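You operate a simulated robot arm through the tools that you are given. There is no shell and no other tool.

Carry out the task below with a simulated robot arm. There is one attempt and no reset: what you move stays moved.

Task
Top up the purple basin and the teal bucket with the hose.
Fine: Each to its line (the basin's upper one) or a little over. Stand the hose back in its holder; tap closed, nothing spilt.

It is judged by the outcome, as a careful person would: the job done as asked, and still so three seconds after it is handed in. It fails if anything else is knocked over, pushed out of place, dropped, spilled or broken.

Robot
A 6-joint arm with a three-finger gripper, fixed in place. Base frame: the origin is at the foot of the arm, x ahead of it, y to its left, z up; the work surface is at about z = 720. Lengths are in mm, angles in degrees, forces in N, time in s.
Its first joint turns from -166.0 to 166.0 degrees. Payload 4.89 kg.
The TCP is the grasp point between the finger pads, 30 mm short of the fingertips. In the tool frame z runs along the fingers and y along their closing line. Largest opening 164 mm; the body of the gripper starts 125 mm behind the TCP.
Orientation is that of the tool frame in the base frame, as [roll, pitch, yaw] about the fixed x, y, z axes, in that order (R = Rz(yaw) Ry(pitch) Rx(roll)). With the fingers straight down and closing along the base's y, the tool's x points along the base's -x, its y along +y and its z along -z.

Tools
- The arm moves only by the tool jog_arm. Its argument "motion" is a list of rows, each a list of 3 entries, a list of its own where there are three numbers: the finger opening in mm, from 0 to 164, then the shift along the tool's x, y, z in mm, then the turn, a rotation vector about the tool's x, y, z in degrees. In form: [[claw, [x, y, z], [wx, wy, wz]], ...]. A call has 1 to 20 rows; each row is the pose to reach, as a shift and turn from the pose commanded when the call began, along the tool's axes at that moment. Each row takes 0.2 s and may step no farther than 50 mm and 8.6 degrees from the row before; otherwise, or with a gripper value out of range, the whole call is refused. Where a pose cannot be reached the arm comes as near as it can. A force on the tool above 40 N (or 10 N above the force at the start of the call, whichever is more), or a blocked arm, ends the call early, and 0.2 s more pass. Each finger travels about 108 mm/s and halts on what it meets, pressing with about 34 N; the grip force reading is that of the motor and also rises with nothing between the fingers. The clock runs only during rows and for 0.2 s after the last one: add rows that repeat a pose to give the fingers time. The reply holds the time, the measured pose of the TCP, the force on the tool along the base axes, the opening and the grip force, in the units named above and with some noise, with the torque about the TCP (base axes, N m) and any sound that the robot's microphone picked up.
- Cameras (640 x 400 px; columns grow to the right, rows downward): "scene" is fixed at [219.6, 501.3, 1644.6]; the picture's right is [-0.60, -0.80, 0.00], its down [-0.63, 0.48, -0.61] and it looks along [0.49, -0.37, -0.79] (base axes); focal length 214 px, centre (320, 200). "wrist" rides on the gripper at [76, -2, -152] in the tool frame; the picture's right is [0.02, 1.00, 0.00], its down [-0.88, 0.02, -0.47] and it looks along [-0.47, 0.01, 0.88] (tool axes); focal length 247 px, centre (320, 200). There is no depth. A picture from a camera that has moved, and an enlarged one, comes with that camera's place and axes in the base frame and with its lens.
- snapshot(camera): a new picture of that camera. The clock stands still meanwhile.
- move_column(by): slides the trunk up (or, below 0, down) by that many mm; the arm rides with it, the base frame stays. It gives what a move gives, with no picture.
- zoom(camera, box): a new picture of the part [left, top, right, bottom] of that camera's present view, enlarged. The clock stands still meanwhile.
- finish_job(): hands the job in; it is judged then, once.

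Nothing tells you positions but the pictures and the camera data. Unless the task says otherwise, let go and move clear before handing in.

The tools are called after "Request:" by a JSON object that holds its "method" and its "body". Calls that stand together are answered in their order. jog_arm: Moves the arm, as the interface text tells. Its arguments: {"type":"object","properties":{"motion":{"type":"array","items":{"type":"array"}}},"required":["motion"]} The other tools are called the same way: move_column (by) slides the trunk up or down; snapshot (camera) takes a picture; zoom (camera, box) takes an enlarged picture of a part of a camera's view; finish_job () hands the job in.

At the start:

```text
time_s: 0.0
position: [629.0, 82.8, 1318.0]
orientation: [179.9, 0.0, 180.0]
contact_force: [-0.4, 0.0, -0.2]
ft_torque: [-0.03, 0.01, 0.0]
width: 164.0
grip_force: 0.0
trunk travel left (down, up): [-175.0, 215.0]
```

scene: 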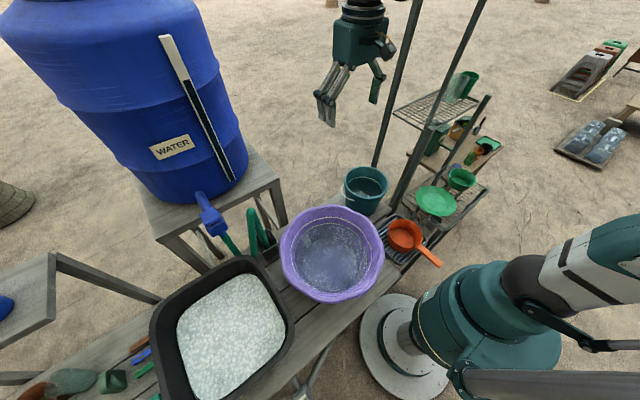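
wrist: 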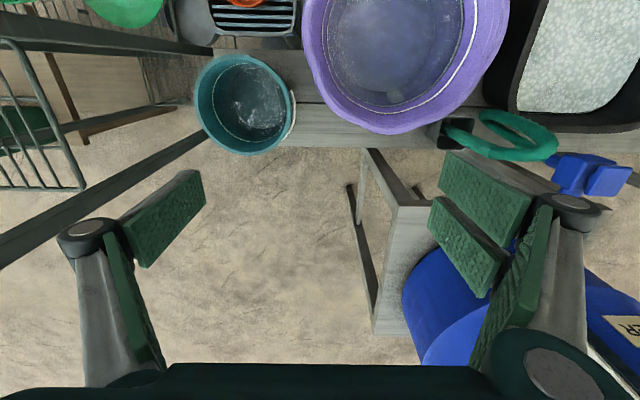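

I see a blue water barrel with a tap, a green hose in a holder near it, a purple basin, a teal bucket and other items. I'll look closer before moving.

Request:
{"method": "zoom", "body": {"camera": "scene", "box": [180, 170, 300, 280]}}

Request:
{"method": "zoom", "body": {"camera": "scene", "box": [270, 150, 400, 310]}}

Request:
{"method": "zoom", "body": {"camera": "wrist", "box": [180, 0, 400, 170]}}

Request:
{"method": "zoom", "body": {"camera": "wrist", "box": [400, 80, 640, 280]}}

Request:
{"method": "zoom", "body": {"camera": "scene", "box": [0, 0, 290, 270]}}

```text
3.64 times, centred on (240, 225) of scene
camera zoom: at [219.6, 501.3, 1644.6], right [-0.6, -0.8, 0.0], down [-0.63, 0.48, -0.61], along [0.49, -0.37, -0.79], focal length 780 px, centre (611, 109)
```

zoom: 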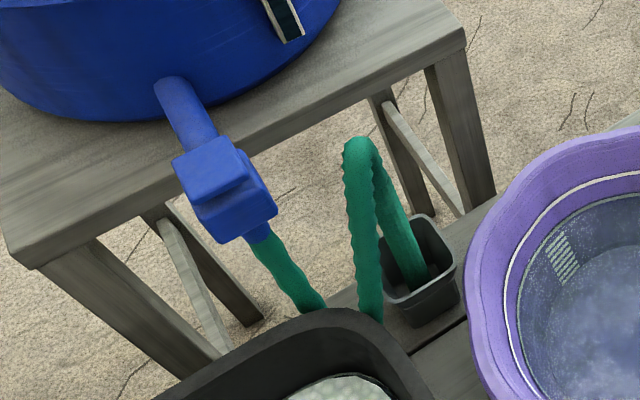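

```text
2.50 times, centred on (335, 230) of scene
camera zoom: at [219.6, 501.3, 1644.6], right [-0.6, -0.8, 0.0], down [-0.63, 0.48, -0.61], along [0.49, -0.37, -0.79], focal length 536 px, centre (282, 125)
```

zoom: 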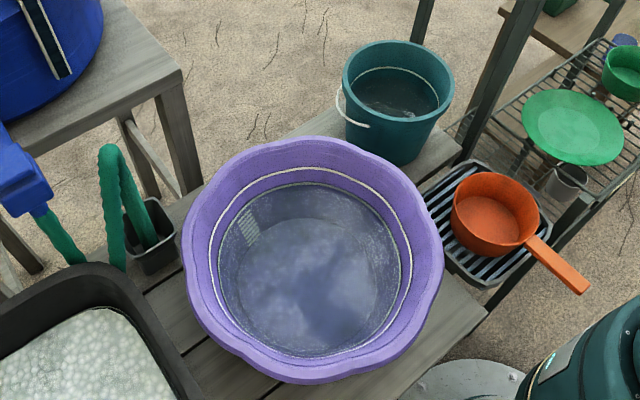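

```text
2.35 times, centred on (290, 85) of wrist
camera zoom: at [549.3, 80.7, 1470.1], right [-0.02, 1.0, 0.0], down [0.88, 0.02, 0.47], along [0.47, 0.01, -0.88], focal length 581 px, centre (391, 471)
```

zoom: 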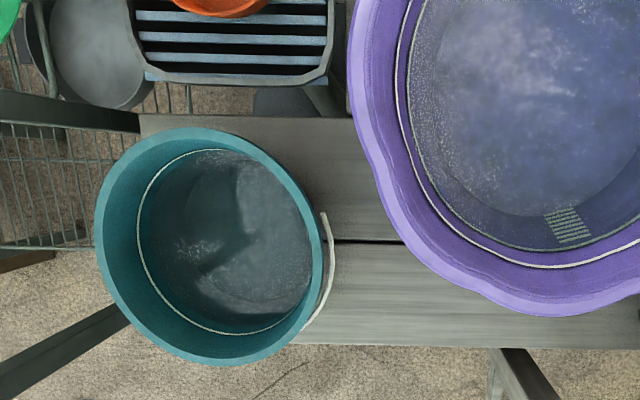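

```text
2.00 times, centred on (520, 180) of wrist
camera zoom: at [549.3, 80.7, 1470.1], right [-0.02, 1.0, 0.0], down [0.88, 0.02, 0.47], along [0.47, 0.01, -0.88], focal length 494 px, centre (-80, 240)
```

zoom: 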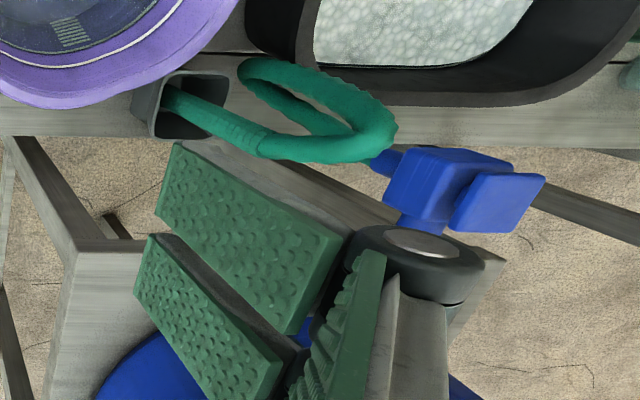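

```text
1.48 times, centred on (145, 135) of scene
camera zoom: at [219.6, 501.3, 1644.6], right [-0.6, -0.8, 0.0], down [-0.63, 0.48, -0.61], along [0.49, -0.37, -0.79], focal length 318 px, centre (579, 296)
```

zoom: 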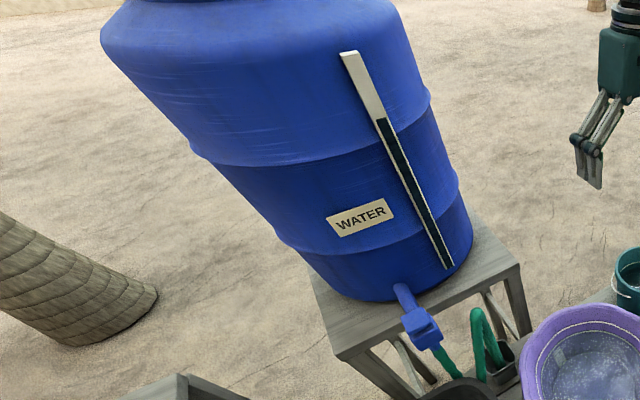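

The bucket appears to be near (620,-70), the basin near (470,260), the hose holder near (694,430) and the tap near (711,557,1060). I'll move the wrist camera towards the tap and hose to inspect them.

Request:
{"method": "jog_arm", "body": {"motion": [[164, [0, 40, 0], [0, 0, 0]], [164, [0, 80, 0], [0, 0, 0]], [164, [0, 120, 0], [0, 0, 0]], [164, [0, 160, 0], [0, 0, 0]], [164, [0, 200, 0], [0, 0, 0]], [164, [0, 240, 0], [0, 0, 0]], [164, [0, 280, 0], [0, 0, 0]], [164, [20, 320, 0], [0, 0, 0]], [164, [40, 360, 0], [0, 0, 0]]]}}

Request:
{"method": "snapshot", "body": {"camera": "wrist"}}

Request:
{"method": "snapshot", "body": {"camera": "scene"}}

```text
time_s: 2.0
position: [585.6, 442.7, 1318.3]
orientation: [-179.9, 0.0, -180.0]
contact_force: [0.4, -1.1, 0.5]
ft_torque: [0.19, 0.09, -0.01]
width: 164.0
grip_force: 0.0
trunk travel left (down, up): [-175.0, 215.0]
```

```text
taken
camera wrist: at [508.4, 440.1, 1469.4], right [-0.02, 1.0, 0.0], down [0.88, 0.02, 0.47], along [0.47, 0.01, -0.88], focal length 247 px, centre (320, 200)
```

wrist: 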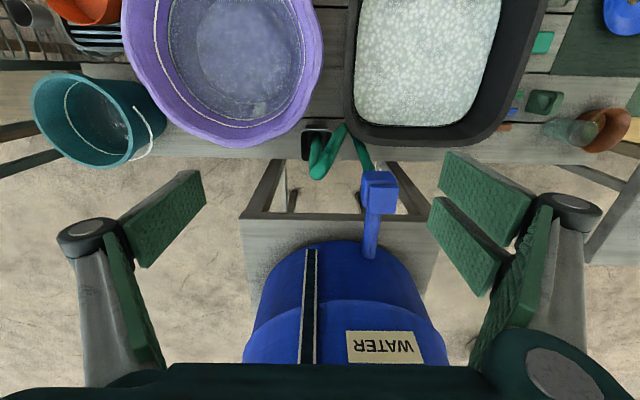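

```text
taken
```

scene: 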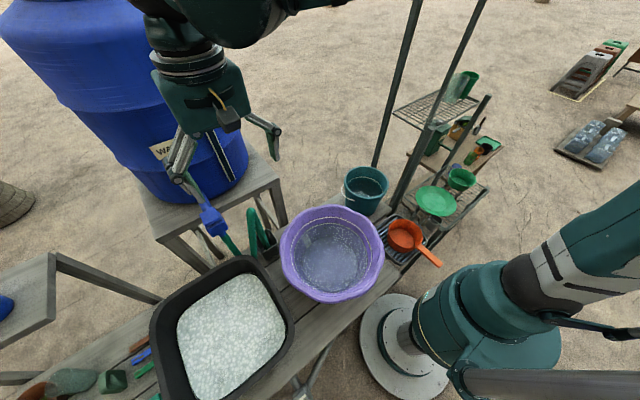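

Request:
{"method": "zoom", "body": {"camera": "wrist", "box": [280, 110, 440, 210]}}

Request:
{"method": "zoom", "body": {"camera": "wrist", "box": [20, 0, 340, 190]}}

Request:
{"method": "zoom", "body": {"camera": "wrist", "box": [340, 150, 420, 270]}}

```text
4.00 times, centred on (360, 160) of wrist
camera zoom: at [508.4, 440.1, 1469.4], right [-0.02, 1.0, 0.0], down [0.88, 0.02, 0.47], along [0.47, 0.01, -0.88], focal length 988 px, centre (160, 360)
```

zoom: 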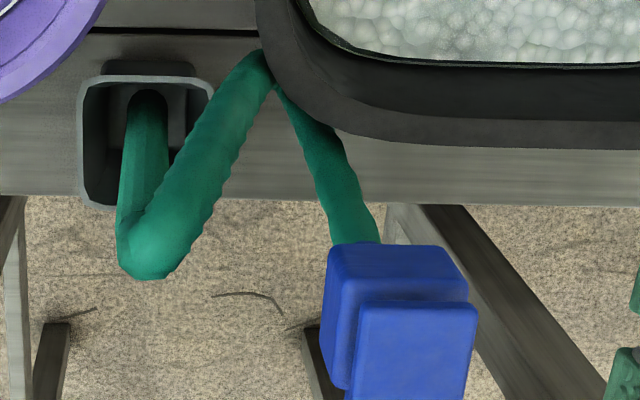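

```text
2.00 times, centred on (180, 95) of wrist
camera zoom: at [508.4, 440.1, 1469.4], right [-0.02, 1.0, 0.0], down [0.88, 0.02, 0.47], along [0.47, 0.01, -0.88], focal length 494 px, centre (600, 410)
```

zoom: 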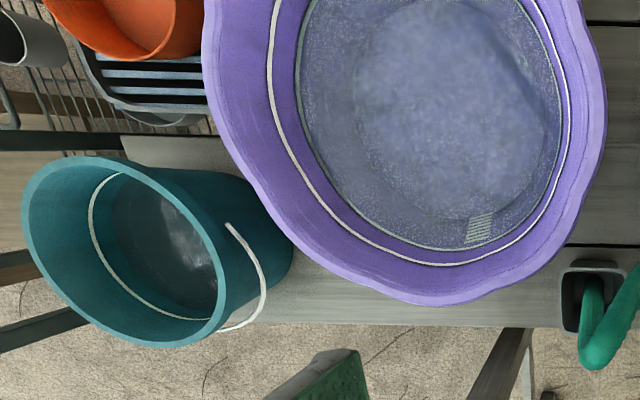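

```text
3.33 times, centred on (380, 210) of wrist
camera zoom: at [508.4, 440.1, 1469.4], right [-0.02, 1.0, 0.0], down [0.88, 0.02, 0.47], along [0.47, 0.01, -0.88], focal length 823 px, centre (120, 167)
```

zoom: 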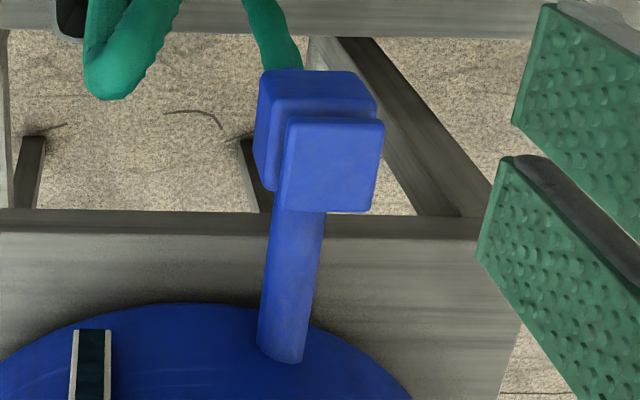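

Request:
{"method": "zoom", "body": {"camera": "scene", "box": [190, 185, 250, 225]}}

Request:
{"method": "zoom", "body": {"camera": "wrist", "box": [355, 160, 405, 220]}}

Request:
{"method": "zoom", "body": {"camera": "scene", "box": [235, 200, 295, 270]}}

Request:
{"method": "zoom", "body": {"camera": "wrist", "box": [210, 90, 290, 150]}}

Request:
{"method": "zoom", "body": {"camera": "scene", "box": [290, 210, 390, 300]}}

```text
10.00 times, centred on (220, 205) of scene
camera zoom: at [219.6, 501.3, 1644.6], right [-0.6, -0.8, 0.0], down [-0.63, 0.48, -0.61], along [0.49, -0.37, -0.79], focal length 2145 px, centre (1320, 150)
```

zoom: 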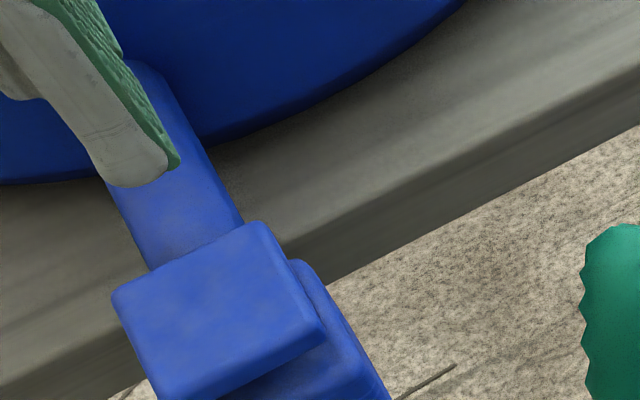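

```text
6.67 times, centred on (380, 190) of wrist
camera zoom: at [508.4, 440.1, 1469.4], right [-0.02, 1.0, 0.0], down [0.88, 0.02, 0.47], along [0.47, 0.01, -0.88], focal length 1646 px, centre (-80, 267)
```

zoom: 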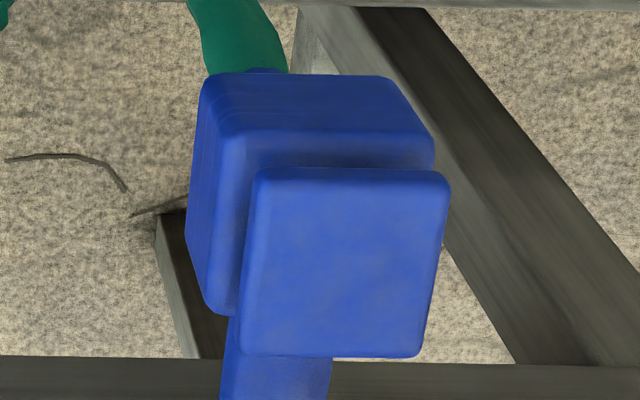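

```text
5.71 times, centred on (265, 235) of scene
camera zoom: at [219.6, 501.3, 1644.6], right [-0.6, -0.8, 0.0], down [-0.63, 0.48, -0.61], along [0.49, -0.37, -0.79], focal length 1226 px, centre (634, 0)
```

zoom: 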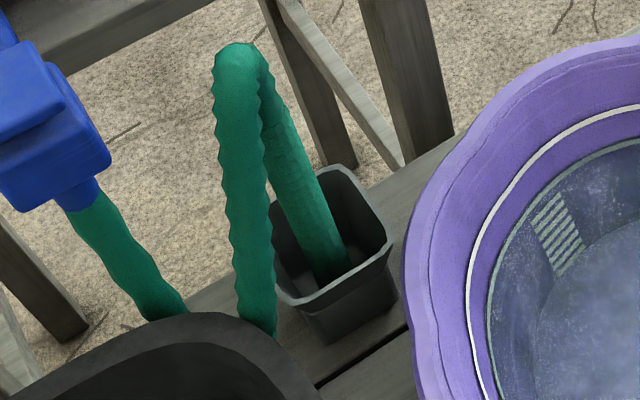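

```text
6.67 times, centred on (250, 120) of wrist
camera zoom: at [508.4, 440.1, 1469.4], right [-0.02, 1.0, 0.0], down [0.88, 0.02, 0.47], along [0.47, 0.01, -0.88], focal length 1646 px, centre (787, 733)
```

zoom: 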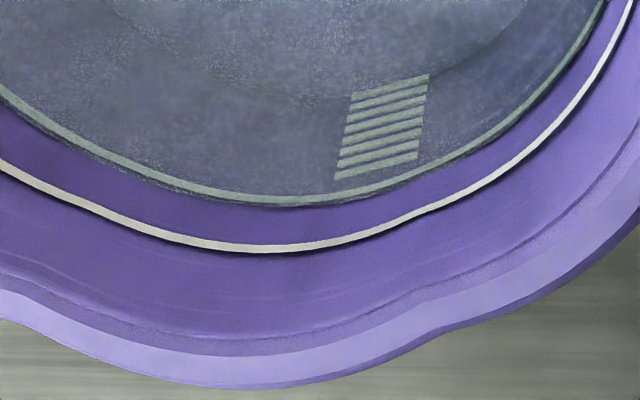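

```text
4.44 times, centred on (340, 255) of scene
camera zoom: at [219.6, 501.3, 1644.6], right [-0.6, -0.8, 0.0], down [-0.63, 0.48, -0.61], along [0.49, -0.37, -0.79], focal length 953 px, centre (231, -44)
```

zoom: 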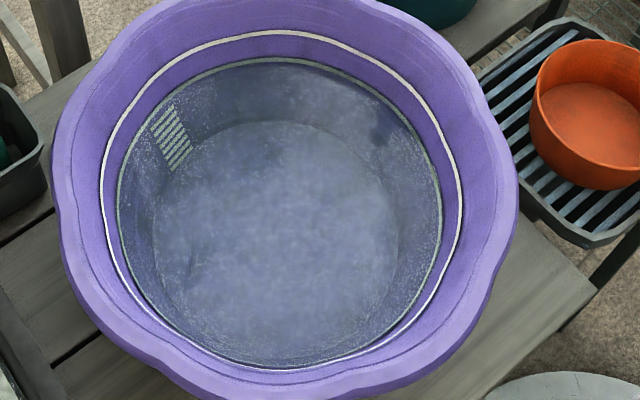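

The tap has a square plate above a square body, and its hose runs down behind the tray and up into the holder. I'll tilt the wrist for a side view of the tap mechanism.

Request:
{"method": "jog_arm", "body": {"motion": [[164, [0, 0, 20], [0, -8, 0]], [164, [0, 0, 40], [0, -16, 0]], [164, [0, 0, 60], [0, -24, 0]], [164, [0, 0, 80], [0, -32, 0]], [164, [0, 0, 100], [0, -40, 0]], [164, [0, 0, 130], [0, -45, 0]], [164, [0, 0, 130], [0, -45, 0]]]}}

Request:
{"method": "snapshot", "body": {"camera": "wrist"}}

```text
time_s: 3.6
position: [586.8, 441.7, 1187.9]
orientation: [-179.9, 45.1, -179.9]
contact_force: [-0.4, -0.2, -0.3]
ft_torque: [0.01, -0.01, -0.02]
width: 164.2
grip_force: 0.2
trunk travel left (down, up): [-175.0, 215.0]
```

```text
taken
camera wrist: at [423.9, 440.5, 1240.7], right [-0.02, 1.0, -0.02], down [0.29, 0.02, 0.96], along [0.96, 0.01, -0.29], focal length 247 px, centre (320, 200)
```

wrist: 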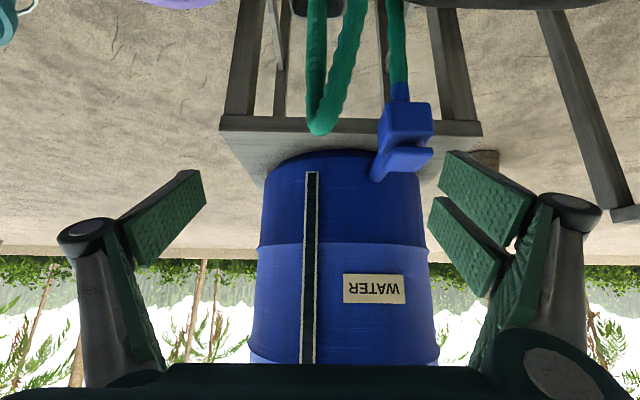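

Request:
{"method": "zoom", "body": {"camera": "wrist", "box": [350, 80, 450, 190]}}

Request:
{"method": "zoom", "body": {"camera": "wrist", "box": [260, 0, 420, 150]}}

Request:
{"method": "zoom", "body": {"camera": "wrist", "box": [260, 150, 440, 390]}}

Request:
{"method": "zoom", "body": {"camera": "scene", "box": [180, 165, 260, 235]}}

```text
3.64 times, centred on (400, 135) of wrist
camera zoom: at [423.9, 440.5, 1240.7], right [-0.02, 1.0, -0.02], down [0.29, 0.02, 0.96], along [0.96, 0.01, -0.29], focal length 898 px, centre (29, 436)
```

zoom: 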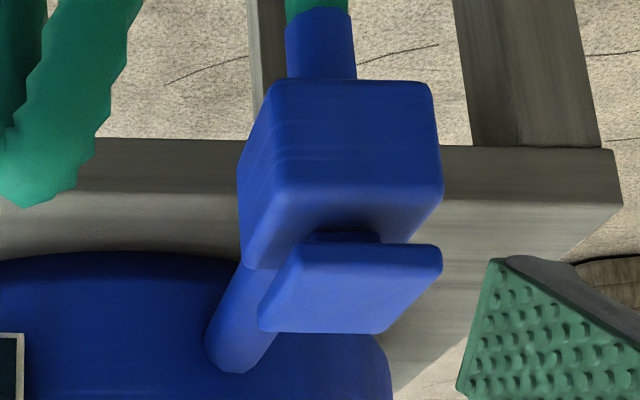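

```text
2.67 times, centred on (340, 75) of wrist
camera zoom: at [423.9, 440.5, 1240.7], right [-0.02, 1.0, -0.02], down [0.29, 0.02, 0.96], along [0.96, 0.01, -0.29], focal length 659 px, centre (267, 533)
```

zoom: 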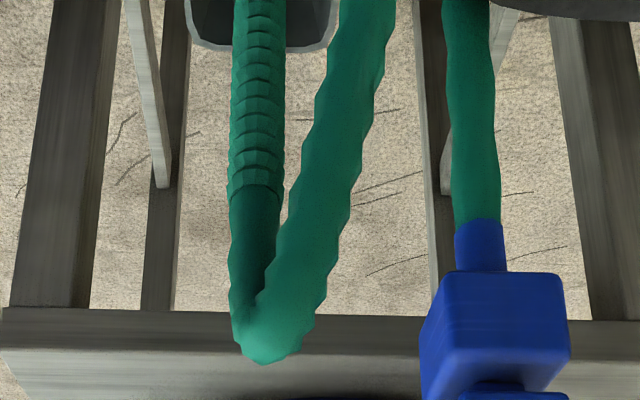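

```text
1.67 times, centred on (350, 270) of wrist
camera zoom: at [423.9, 440.5, 1240.7], right [-0.02, 1.0, -0.02], down [0.29, 0.02, 0.96], along [0.96, 0.01, -0.29], focal length 412 px, centre (270, 83)
```

zoom: 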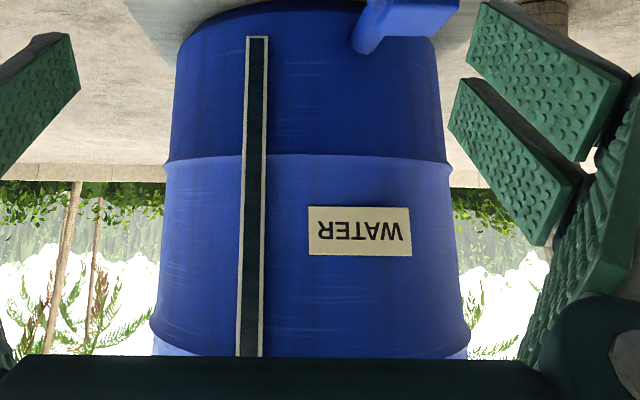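

```text
5.71 times, centred on (220, 200) of scene
camera zoom: at [219.6, 501.3, 1644.6], right [-0.6, -0.8, 0.0], down [-0.63, 0.48, -0.61], along [0.49, -0.37, -0.79], focal length 1226 px, centre (891, 200)
```

zoom: 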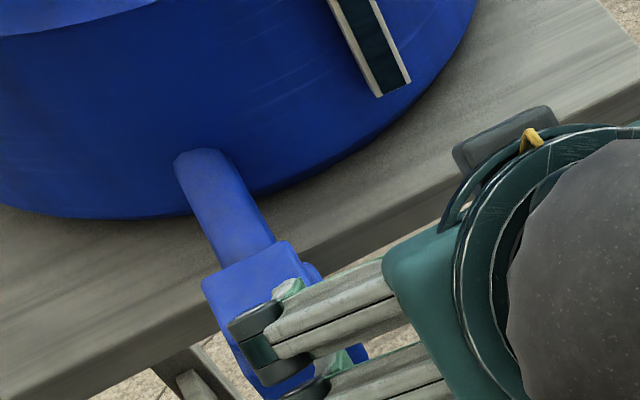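

The tap handle is a square cap on a stem. The hose stands up out of the holder near x 690, y 436, with a second strand on its robot-side/left. I'll turn the tool to approach the hose from the -y side, where nothing is in the way.

Request:
{"method": "jog_arm", "body": {"motion": [[164, [-4.7, -9.3, 4.7], [-5.785, 0, -5.785]], [150, [-9.4, -18.5, 9.4], [-11.57, 0, -11.57]], [140, [-14.1, -27.8, 14.1], [-17.355, 0, -17.355]], [130, [-18.8, -37.1, 18.8], [-23.14, 0, -23.14]], [120, [-23.5, -46.4, 23.5], [-28.925, 0, -28.925]], [110, [-28.1, -55.6, 28.1], [-34.71, 0, -34.71]], [100, [-32.8, -64.9, 32.8], [-40.495, 0, -40.495]], [90, [-37.5, -74.2, 37.5], [-46.28, 0, -46.28]], [80, [-42.2, -83.5, 42.2], [-52.065, 0, -52.065]], [70, [-46.9, -92.7, 46.9], [-57.85, 0, -57.85]], [70, [-51.6, -102, 51.6], [-63.635, 0, -63.635]], [70, [-51.6, -102, 51.6], [-63.635, 0, -63.635]]]}}

Request:
{"method": "snapshot", "body": {"camera": "wrist"}}

Request:
{"method": "snapshot", "body": {"camera": "scene"}}

```text
time_s: 6.2
position: [660.0, 339.9, 1189.0]
orientation: [179.9, 44.9, -89.9]
contact_force: [1.1, -0.1, -0.2]
ft_torque: [0.01, 0.09, 0.09]
width: 70.0
grip_force: 0.0
trunk travel left (down, up): [-175.0, 215.0]
```

```text
taken
camera wrist: at [661.2, 178.6, 1241.0], right [-1.0, -0.02, -0.02], down [-0.02, 0.29, 0.96], along [-0.01, 0.96, -0.29], focal length 247 px, centre (320, 200)
```

wrist: 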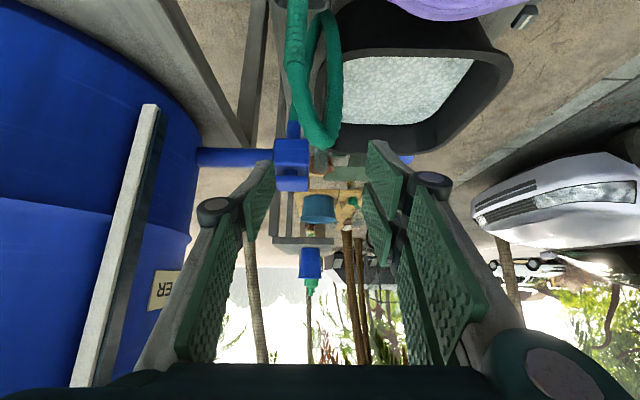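

```text
taken
```

scene: 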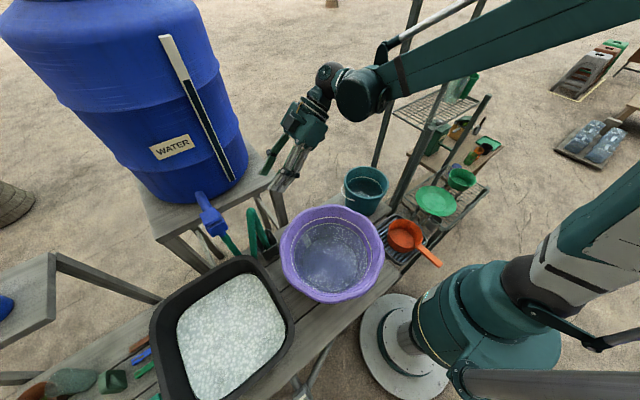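

Request:
{"method": "zoom", "body": {"camera": "wrist", "box": [240, 0, 380, 190]}}

```text
2.11 times, centred on (310, 95) of wrist
camera zoom: at [661.2, 178.6, 1241.0], right [-1.0, -0.02, -0.02], down [-0.02, 0.29, 0.96], along [-0.01, 0.96, -0.29], focal length 520 px, centre (341, 421)
```

zoom: 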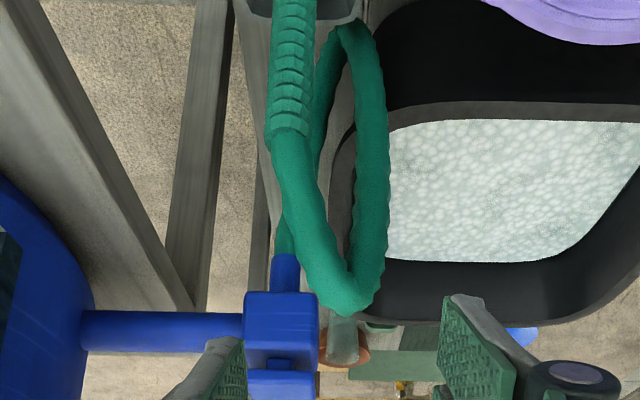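

The ribbed hose grip stands at about x=694, y=436, visible from z≈880 to 975. I'll descend to a pre-grasp pose and check alignment.

Request:
{"method": "jog_arm", "body": {"motion": [[70, [26.6, -6.8, 27.7], [0, 0, 0]], [70, [53.2, -13.6, 55.4], [0, 0, 0]], [70, [79.7, -20.4, 83.2], [0, 0, 0]], [70, [106.3, -27.2, 110.9], [0, 0, 0]], [70, [132.9, -34, 138.6], [0, 0, 0]], [70, [132.9, -34, 168.6], [0, 0, 0]], [70, [132.9, -34, 198.6], [0, 0, 0]]]}}

Request:
{"method": "snapshot", "body": {"camera": "wrist"}}

Request:
{"method": "zoom", "body": {"camera": "scene", "box": [210, 150, 330, 260]}}

```text
time_s: 7.8
position: [692.8, 386.6, 952.6]
orientation: [-179.9, 45.0, -89.9]
contact_force: [-0.5, -0.2, -0.4]
ft_torque: [0.07, -0.04, -0.03]
width: 70.2
grip_force: 0.1
trunk travel left (down, up): [-175.0, 215.0]
```

```text
taken
camera wrist: at [694.0, 225.0, 1006.4], right [-1.0, -0.02, -0.02], down [-0.02, 0.29, 0.96], along [-0.01, 0.96, -0.29], focal length 247 px, centre (320, 200)
```

wrist: 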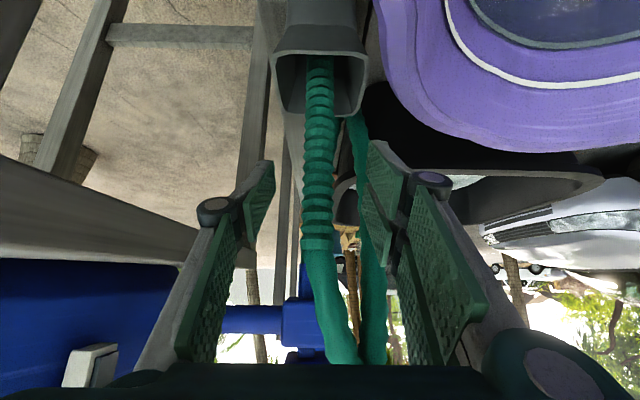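

```text
3.64 times, centred on (270, 205) of scene
camera zoom: at [219.6, 501.3, 1644.6], right [-0.6, -0.8, 0.0], down [-0.63, 0.48, -0.61], along [0.49, -0.37, -0.79], focal length 780 px, centre (502, 182)
```

zoom: 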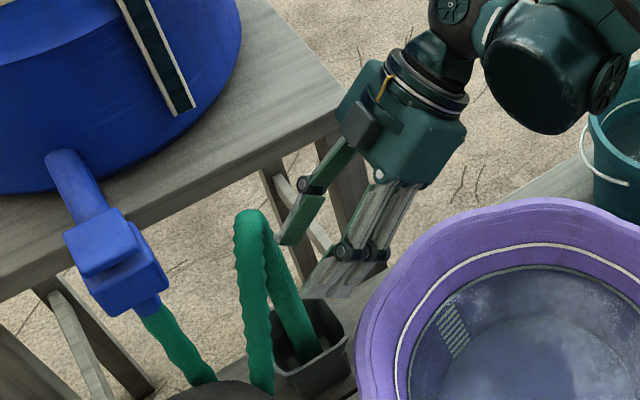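

Request:
{"method": "jog_arm", "body": {"motion": [[70, [0, -1, 35], [0, 0, 0]], [70, [0, -1, 69], [0, 0, 0]], [50, [0, -1, 69], [0, 0, 0]], [30, [0, -1, 69], [0, 0, 0]], [10, [0, -1, 69], [0, 0, 0]], [10, [0, -1, 69], [0, 0, 0]], [10, [0, -1, 69], [0, 0, 0]]]}}

Request:
{"method": "snapshot", "body": {"camera": "wrist"}}

Request:
{"method": "zoom", "body": {"camera": "scene", "box": [210, 150, 330, 260]}}

```text
time_s: 9.4
position: [695.7, 435.8, 905.3]
orientation: [179.9, 45.0, -90.0]
contact_force: [-0.6, 0.0, -0.8]
ft_torque: [0.0, 0.01, 0.03]
width: 28.5
grip_force: 34.3
trunk travel left (down, up): [-175.0, 215.0]
```

```text
taken
camera wrist: at [696.0, 273.9, 957.7], right [-1.0, -0.02, -0.02], down [-0.02, 0.29, 0.96], along [-0.01, 0.96, -0.29], focal length 247 px, centre (320, 200)
```

wrist: 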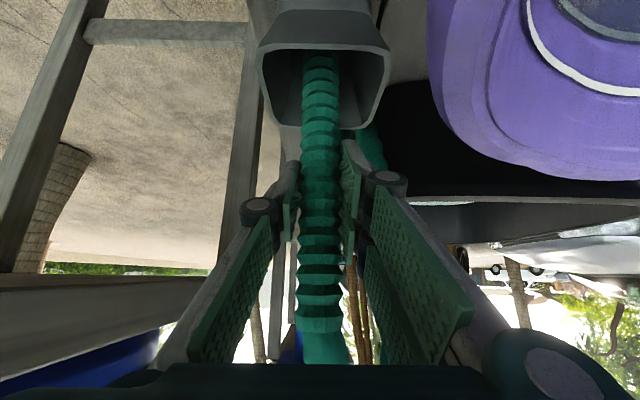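

```text
3.64 times, centred on (270, 205) of scene
camera zoom: at [219.6, 501.3, 1644.6], right [-0.6, -0.8, 0.0], down [-0.63, 0.48, -0.61], along [0.49, -0.37, -0.79], focal length 780 px, centre (502, 182)
```

zoom: 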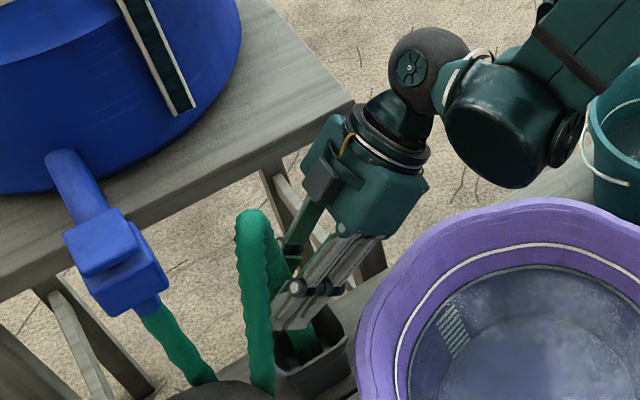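

The hose is gripped (28.5 mm). I'll lift it straight up and watch.

Request:
{"method": "jog_arm", "body": {"motion": [[10, [-14.1, 0, -14.1], [0, 0, 0]], [10, [-28.3, 0, -28.3], [0, 0, 0]], [10, [-42.4, 0, -42.4], [0, 0, 0]], [10, [-56.6, 0, -56.6], [0, 0, 0]], [10, [-70.7, 0, -70.7], [0, 0, 0]]]}}

Request:
{"method": "snapshot", "body": {"camera": "wrist"}}

Request:
{"method": "zoom", "body": {"camera": "scene", "box": [190, 150, 330, 270]}}

```text
time_s: 10.6
position: [695.6, 435.7, 1005.4]
orientation: [-180.0, 45.0, -90.0]
contact_force: [0.7, -0.2, -1.5]
ft_torque: [-0.02, 0.07, 0.09]
width: 28.2
grip_force: 33.5
trunk travel left (down, up): [-175.0, 215.0]
```

```text
taken
camera wrist: at [695.7, 273.6, 1058.0], right [-1.0, -0.02, -0.01], down [-0.02, 0.29, 0.96], along [-0.01, 0.96, -0.29], focal length 247 px, centre (320, 200)
```

wrist: 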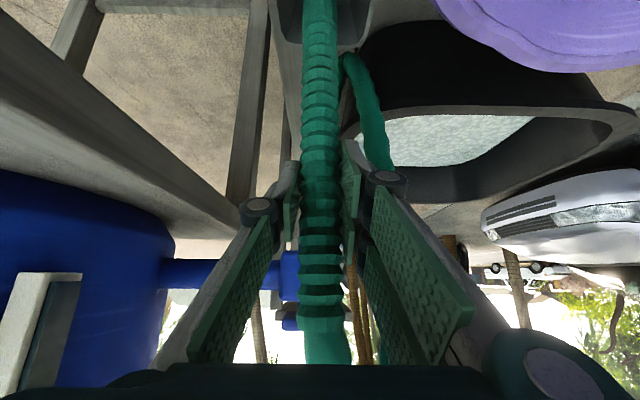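

```text
3.33 times, centred on (260, 210) of scene
camera zoom: at [219.6, 501.3, 1644.6], right [-0.6, -0.8, 0.0], down [-0.63, 0.48, -0.61], along [0.49, -0.37, -0.79], focal length 715 px, centre (520, 167)
```

zoom: 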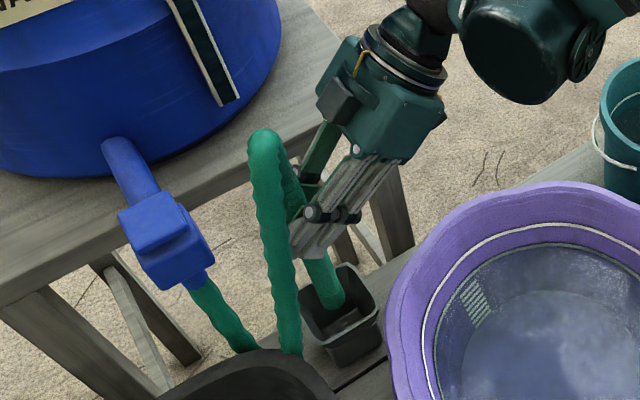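

Request:
{"method": "jog_arm", "body": {"motion": [[10, [-14.1, 0, -14.1], [0, 0, 0]], [10, [-28.3, 0, -28.3], [0, 0, 0]], [10, [-42.4, 0, -42.4], [0, 0, 0]], [10, [-56.6, 0, -56.6], [0, 0, 0]], [10, [-70.7, 0, -70.7], [0, 0, 0]]]}}

Request:
{"method": "snapshot", "body": {"camera": "wrist"}}

Request:
{"method": "zoom", "body": {"camera": "scene", "box": [190, 150, 330, 270]}}

```text
time_s: 11.8
position: [695.1, 436.8, 1106.1]
orientation: [-180.0, 45.1, -90.0]
contact_force: [0.2, -0.1, -2.2]
ft_torque: [0.03, 0.06, 0.08]
width: 28.1
grip_force: 33.7
trunk travel left (down, up): [-175.0, 215.0]
```

```text
taken
camera wrist: at [695.7, 274.3, 1158.6], right [-1.0, -0.02, -0.01], down [-0.02, 0.29, 0.96], along [-0.01, 0.96, -0.29], focal length 247 px, centre (320, 200)
```

wrist: 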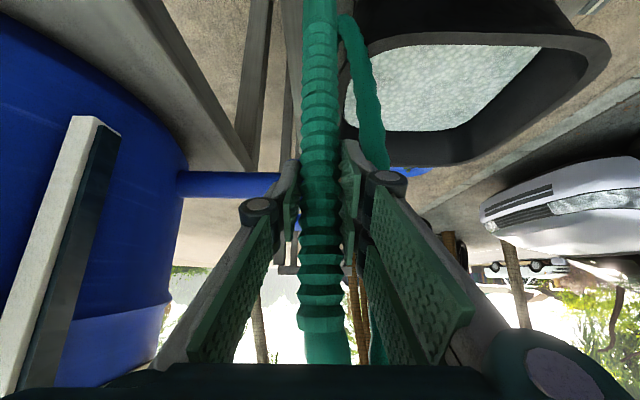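

```text
3.33 times, centred on (260, 210) of scene
camera zoom: at [219.6, 501.3, 1644.6], right [-0.6, -0.8, 0.0], down [-0.63, 0.48, -0.61], along [0.49, -0.37, -0.79], focal length 715 px, centre (520, 167)
```

zoom: 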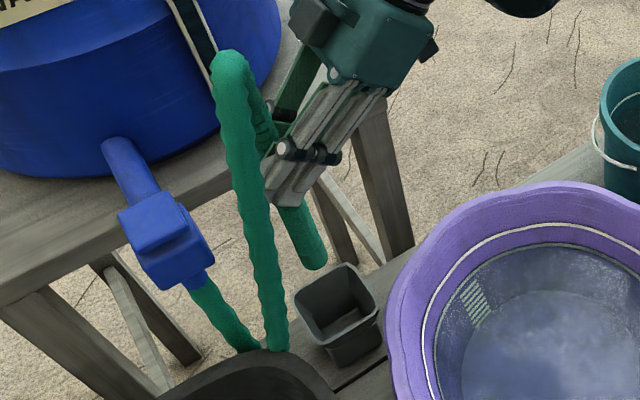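

The hose end hangs about 188 mm below the grip and is clear of the holder. I'll carry it over the basin (centre about (477,247)) at this height.

Request:
{"method": "jog_arm", "body": {"motion": [[10, [15.3, 25, -15.3], [0, 0, 0]], [10, [30.6, 50, -30.6], [0, 0, 0]], [10, [46, 75, -46], [0, 0, 0]], [10, [61.3, 100, -61.3], [0, 0, 0]], [10, [76.6, 125, -76.6], [0, 0, 0]], [10, [91.9, 150, -91.9], [0, 0, 0]]]}}

Request:
{"method": "snapshot", "body": {"camera": "wrist"}}

Request:
{"method": "snapshot", "body": {"camera": "scene"}}

```text
time_s: 13.2
position: [545.4, 306.2, 1106.1]
orientation: [-180.0, 45.0, -90.0]
contact_force: [1.4, 0.8, -2.3]
ft_torque: [0.01, 0.12, 0.13]
width: 28.6
grip_force: 34.2
trunk travel left (down, up): [-175.0, 215.0]
```

```text
taken
camera wrist: at [546.0, 143.7, 1158.6], right [-1.0, -0.02, -0.01], down [-0.02, 0.29, 0.96], along [-0.01, 0.96, -0.29], focal length 247 px, centre (320, 200)
```

wrist: 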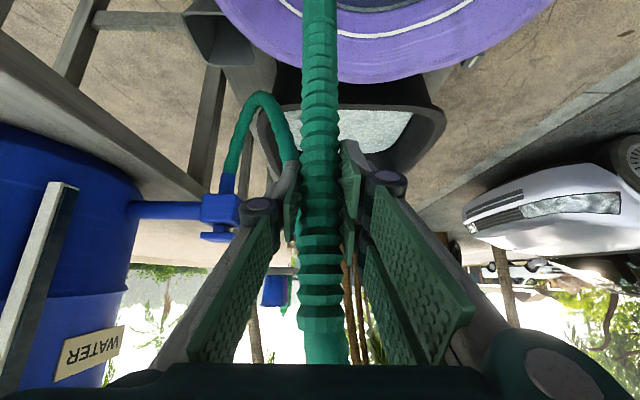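

```text
taken
```

scene: 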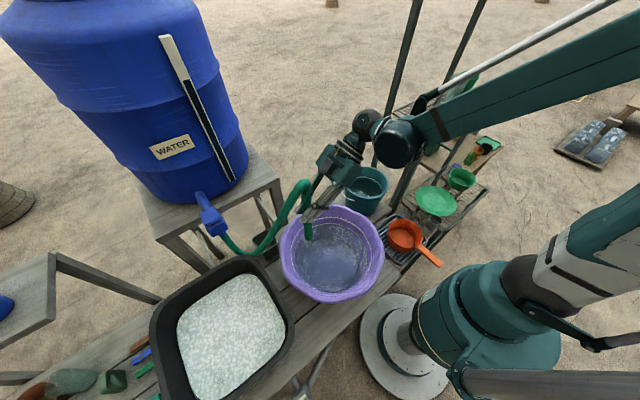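

The arm reaches here fine. I'll lean the hose end about 45° so the tip points to the far-right bottom of the basin and the hose runs over the rim towards the tap, then lower it.

Request:
{"method": "jog_arm", "body": {"motion": [[10, [3.8, 6, -3.8], [-3.75, 5.3, 3.75]], [10, [7.5, 12, -7.5], [-7.5, 10.6, 7.5]], [10, [11.3, 18, -11.3], [-11.25, 15.9, 11.25]], [10, [15.1, 24, -15.1], [-15, 21.2, 15]], [10, [18.8, 30, -18.8], [-18.75, 26.5, 18.75]], [10, [22.6, 36, -22.6], [-22.5, 31.8, 22.5]], [10, [48.1, 36, 2.9], [-22.5, 31.8, 22.5]], [10, [73.5, 36, 28.3], [-22.5, 31.8, 22.5]], [10, [99, 36, 53.8], [-22.5, 31.8, 22.5]]]}}

Request:
{"method": "snapshot", "body": {"camera": "wrist"}}

Request:
{"method": "zoom", "body": {"camera": "scene", "box": [190, 130, 400, 310]}}

```text
time_s: 15.2
position: [507.1, 273.5, 997.4]
orientation: [149.7, 8.5, -104.6]
contact_force: [-1.2, 0.3, -2.0]
ft_torque: [0.07, -0.25, -0.08]
width: 28.4
grip_force: 34.1
trunk travel left (down, up): [-175.0, 215.0]
```

```text
taken
camera wrist: at [558.2, 161.5, 1114.4], right [-0.86, 0.13, 0.5], down [0.42, 0.73, 0.54], along [-0.29, 0.67, -0.68], focal length 247 px, centre (320, 200)
```

wrist: 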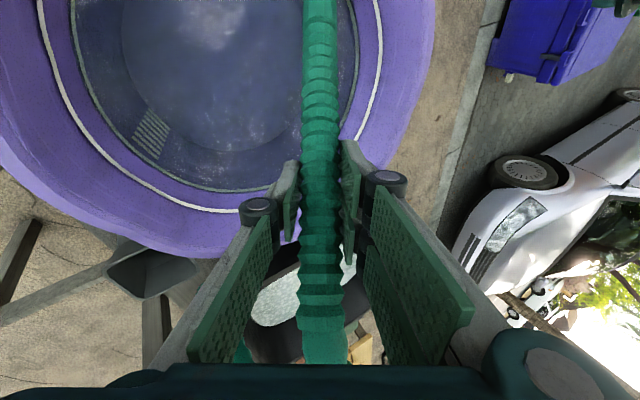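

```text
2.22 times, centred on (295, 220) of scene
camera zoom: at [219.6, 501.3, 1644.6], right [-0.6, -0.8, 0.0], down [-0.63, 0.48, -0.61], along [0.49, -0.37, -0.79], focal length 477 px, centre (376, 156)
```

zoom: 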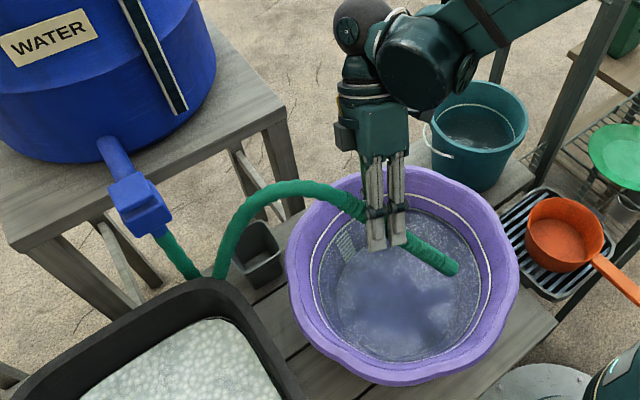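

Request:
{"method": "jog_arm", "body": {"motion": [[10, [4, -13.8, 23.5], [0, 0, 0]], [10, [8, -27.5, 47], [0, 0, 0]], [10, [12.1, -41.3, 70.4], [0, 0, 0]], [10, [16.1, -55, 93.9], [0, 0, 0]]]}}

Request:
{"method": "snapshot", "body": {"camera": "wrist"}}

Request:
{"method": "zoom", "body": {"camera": "scene", "box": [190, 130, 400, 310]}}

```text
time_s: 16.2
position: [508.4, 271.8, 886.4]
orientation: [149.8, 8.4, -104.6]
contact_force: [-0.6, 0.2, -1.7]
ft_torque: [0.08, -0.27, -0.05]
width: 28.5
grip_force: 34.4
trunk travel left (down, up): [-175.0, 215.0]
```

```text
taken
camera wrist: at [559.0, 161.9, 1004.0], right [-0.86, 0.13, 0.5], down [0.42, 0.73, 0.54], along [-0.29, 0.67, -0.68], focal length 247 px, centre (320, 200)
```

wrist: 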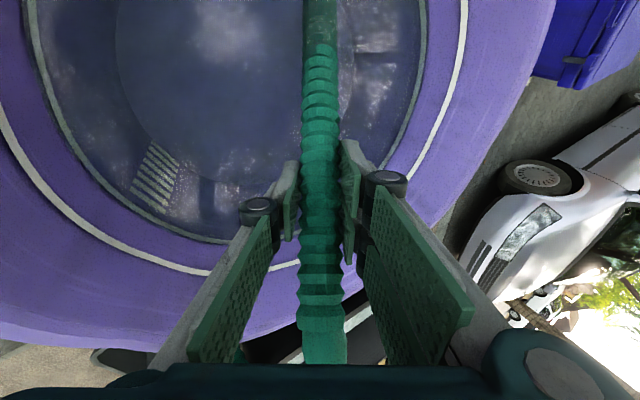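

```text
2.22 times, centred on (295, 220) of scene
camera zoom: at [219.6, 501.3, 1644.6], right [-0.6, -0.8, 0.0], down [-0.63, 0.48, -0.61], along [0.49, -0.37, -0.79], focal length 477 px, centre (376, 156)
```

zoom: 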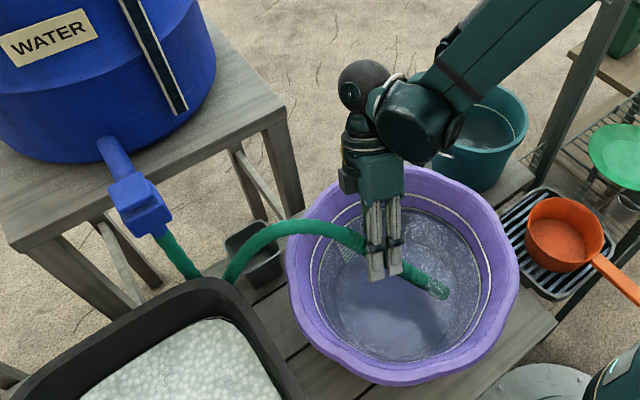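

Request:
{"method": "jog_arm", "body": {"motion": [[10, [2.2, -7.5, 12.8], [0, 0, 0]], [24, [2.2, -7.5, 12.8], [0, 0, 0]], [30, [2.2, -7.5, 12.8], [0, 0, 0]], [36, [2.2, -7.5, 12.8], [0, 0, 0]], [40, [2.2, -7.5, 12.8], [0, 0, 0]]]}}

Request:
{"method": "snapshot", "body": {"camera": "wrist"}}

Request:
{"method": "zoom", "body": {"camera": "scene", "box": [190, 130, 400, 310]}}

```text
time_s: 17.4
position: [508.4, 273.6, 871.5]
orientation: [149.6, 8.4, -104.7]
contact_force: [-0.3, -0.3, 0.4]
ft_torque: [0.0, 0.0, -0.03]
width: 40.0
grip_force: 0.0
trunk travel left (down, up): [-175.0, 215.0]
```

```text
taken
camera wrist: at [559.5, 162.0, 989.1], right [-0.86, 0.13, 0.5], down [0.42, 0.73, 0.54], along [-0.29, 0.67, -0.68], focal length 247 px, centre (320, 200)
```

wrist: 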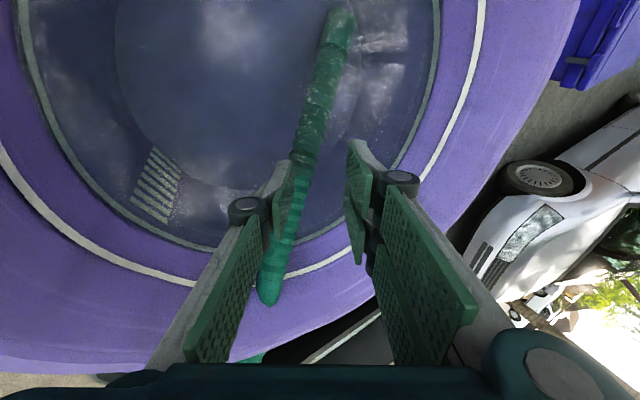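

```text
2.22 times, centred on (295, 220) of scene
camera zoom: at [219.6, 501.3, 1644.6], right [-0.6, -0.8, 0.0], down [-0.63, 0.48, -0.61], along [0.49, -0.37, -0.79], focal length 477 px, centre (376, 156)
```

zoom: 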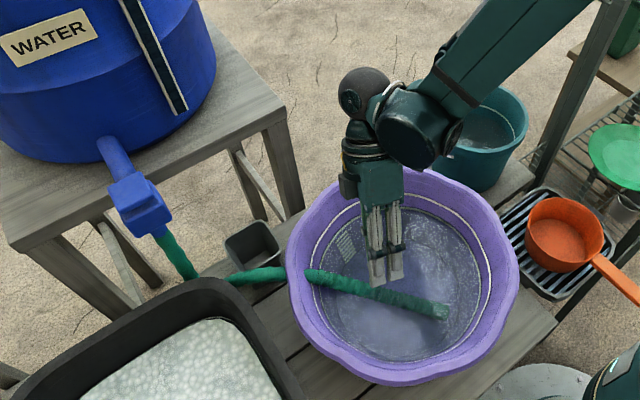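

The hose has settled over the rim with its tip in the basin water. I'll back the gripper out along its axis and check that the hose stays put.

Request:
{"method": "jog_arm", "body": {"motion": [[40, [0, 0, -25], [0, 0, 0]], [40, [0, 0, -50], [0, 0, 0]], [40, [0, 0, -85], [0, 0, 0]], [40, [0, 0, -120], [0, 0, 0]], [40, [0, 0, -160], [0, 0, 0]], [40, [0, 0, -200], [0, 0, 0]]]}}

Request:
{"method": "snapshot", "body": {"camera": "wrist"}}

Request:
{"method": "zoom", "body": {"camera": "scene", "box": [190, 130, 400, 310]}}

```text
time_s: 18.8
position: [601.2, 224.4, 1043.0]
orientation: [149.7, 8.4, -104.7]
contact_force: [-0.5, 0.6, 0.8]
ft_torque: [-0.03, 0.01, 0.07]
width: 39.9
grip_force: 0.1
trunk travel left (down, up): [-175.0, 215.0]
```

```text
taken
camera wrist: at [652.0, 112.8, 1160.8], right [-0.86, 0.13, 0.5], down [0.42, 0.73, 0.54], along [-0.29, 0.67, -0.68], focal length 247 px, centre (320, 200)
```

wrist: 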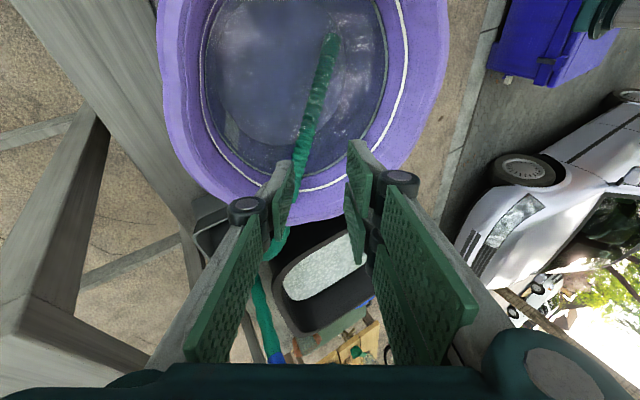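

```text
2.22 times, centred on (295, 220) of scene
camera zoom: at [219.6, 501.3, 1644.6], right [-0.6, -0.8, 0.0], down [-0.63, 0.48, -0.61], along [0.49, -0.37, -0.79], focal length 477 px, centre (376, 156)
```

zoom: 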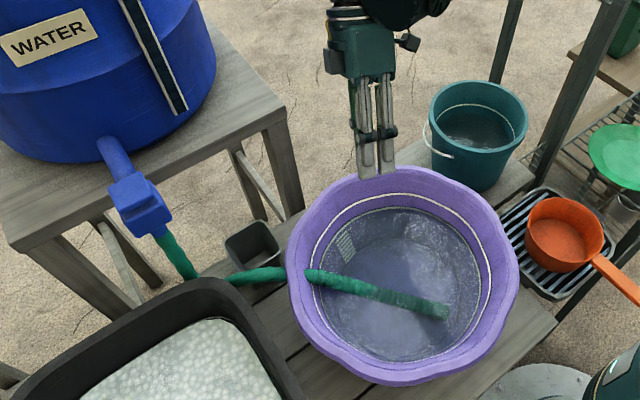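

Request:
{"method": "zoom", "body": {"camera": "scene", "box": [240, 210, 370, 300]}}

Request:
{"method": "zoom", "body": {"camera": "wrist", "box": [150, 0, 450, 230]}}

```text
4.44 times, centred on (305, 255) of scene
camera zoom: at [219.6, 501.3, 1644.6], right [-0.6, -0.8, 0.0], down [-0.63, 0.48, -0.61], along [0.49, -0.37, -0.79], focal length 953 px, centre (387, -44)
```

zoom: 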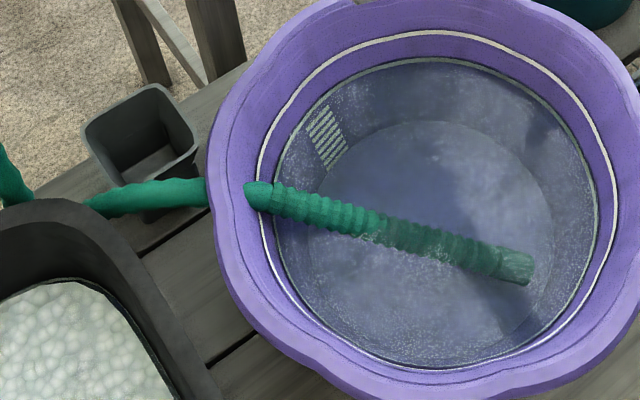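

```text
1.74 times, centred on (300, 115) of wrist
camera zoom: at [652.0, 112.8, 1160.8], right [-0.86, 0.13, 0.5], down [0.42, 0.73, 0.54], along [-0.29, 0.67, -0.68], focal length 430 px, centre (355, 348)
```

zoom: 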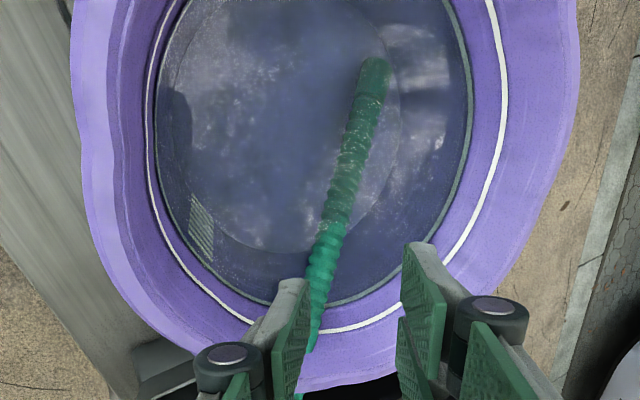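

The hose end lies stably in the basin with its tip under water. Next I'll turn the tool straight down and hover above the tap cap (about (705,553,1105)).

Request:
{"method": "jog_arm", "body": {"motion": [[40, [-36.4, 3.8, -9.9], [3.13, -1.3, 7.56]], [40, [-72.8, 7.6, -19.9], [6.26, -2.6, 15.12]], [30, [-109.1, 11.4, -29.8], [9.39, -3.9, 22.68]], [20, [-145.5, 15.2, -39.7], [12.52, -5.2, 30.24]], [10, [-181.9, 19, -49.7], [15.65, -6.5, 37.8]], [10, [-218.3, 22.9, -59.6], [18.78, -7.8, 45.36]], [10, [-254.7, 26.7, -69.5], [21.91, -9.1, 52.92]], [10, [-291, 30.5, -79.4], [25.04, -10.4, 60.48]], [10, [-327.4, 34.3, -89.4], [28.17, -11.7, 68.04]], [10, [-363.8, 38.1, -99.3], [31.3, -13, 75.6]], [10, [-363.8, 38.1, -99.3], [31.3, -13, 75.6]]]}}

Request:
{"method": "snapshot", "body": {"camera": "wrist"}}

Request:
{"method": "snapshot", "body": {"camera": "scene"}}

```text
time_s: 21.2
position: [704.8, 553.0, 1199.0]
orientation: [180.0, -0.1, 179.8]
contact_force: [-0.4, 0.6, -0.7]
ft_torque: [-0.09, 0.03, 0.02]
width: 9.8
grip_force: 0.0
trunk travel left (down, up): [-175.0, 215.0]
```

```text
taken
camera wrist: at [626.6, 551.6, 1350.4], right [-0.02, 1.0, 0.0], down [0.88, 0.02, 0.47], along [0.47, 0.01, -0.88], focal length 247 px, centre (320, 200)
```

wrist: 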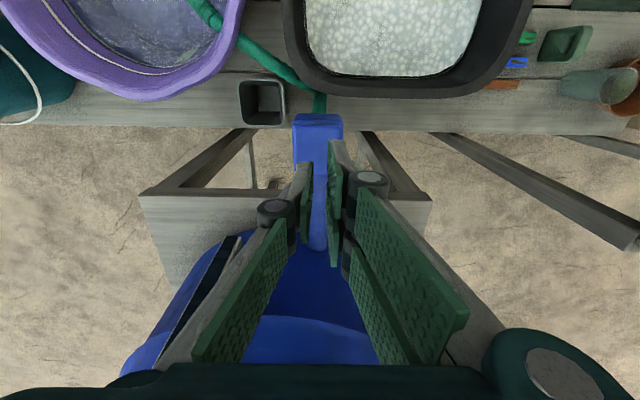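

```text
taken
```

scene: 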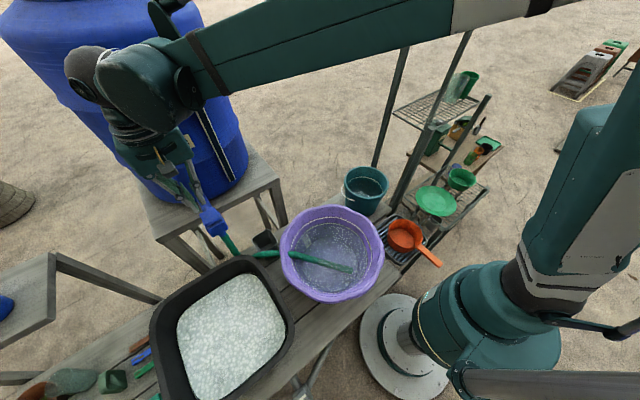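

Request:
{"method": "zoom", "body": {"camera": "wrist", "box": [270, 95, 370, 185]}}

Request:
{"method": "zoom", "body": {"camera": "scene", "box": [170, 160, 260, 240]}}

```text
4.44 times, centred on (320, 140) of wrist
camera zoom: at [626.6, 551.6, 1350.4], right [-0.02, 1.0, 0.0], down [0.88, 0.02, 0.47], along [0.47, 0.01, -0.88], focal length 1098 px, centre (320, 467)
```

zoom: 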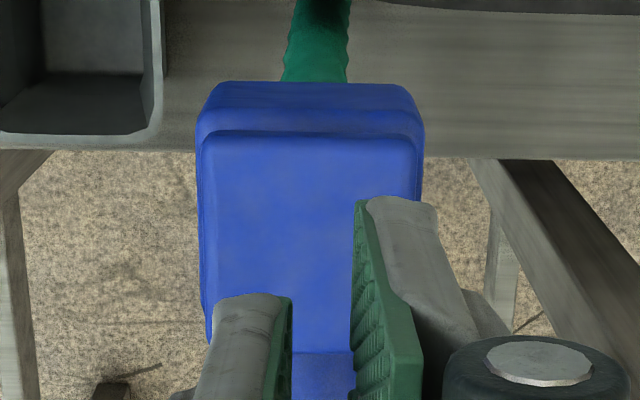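

```text
5.00 times, centred on (215, 200) of scene
camera zoom: at [219.6, 501.3, 1644.6], right [-0.6, -0.8, 0.0], down [-0.63, 0.48, -0.61], along [0.49, -0.37, -0.79], focal length 1072 px, centre (845, 200)
```

zoom: 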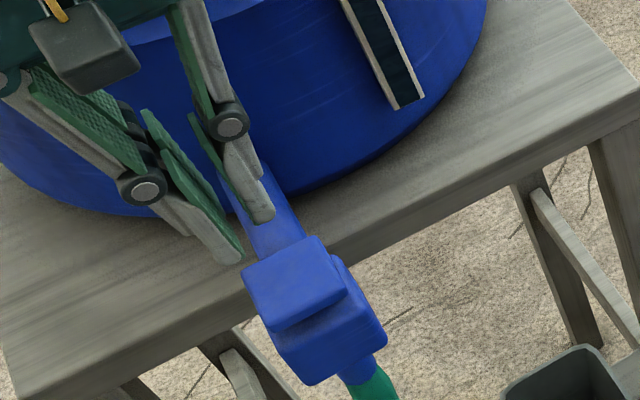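

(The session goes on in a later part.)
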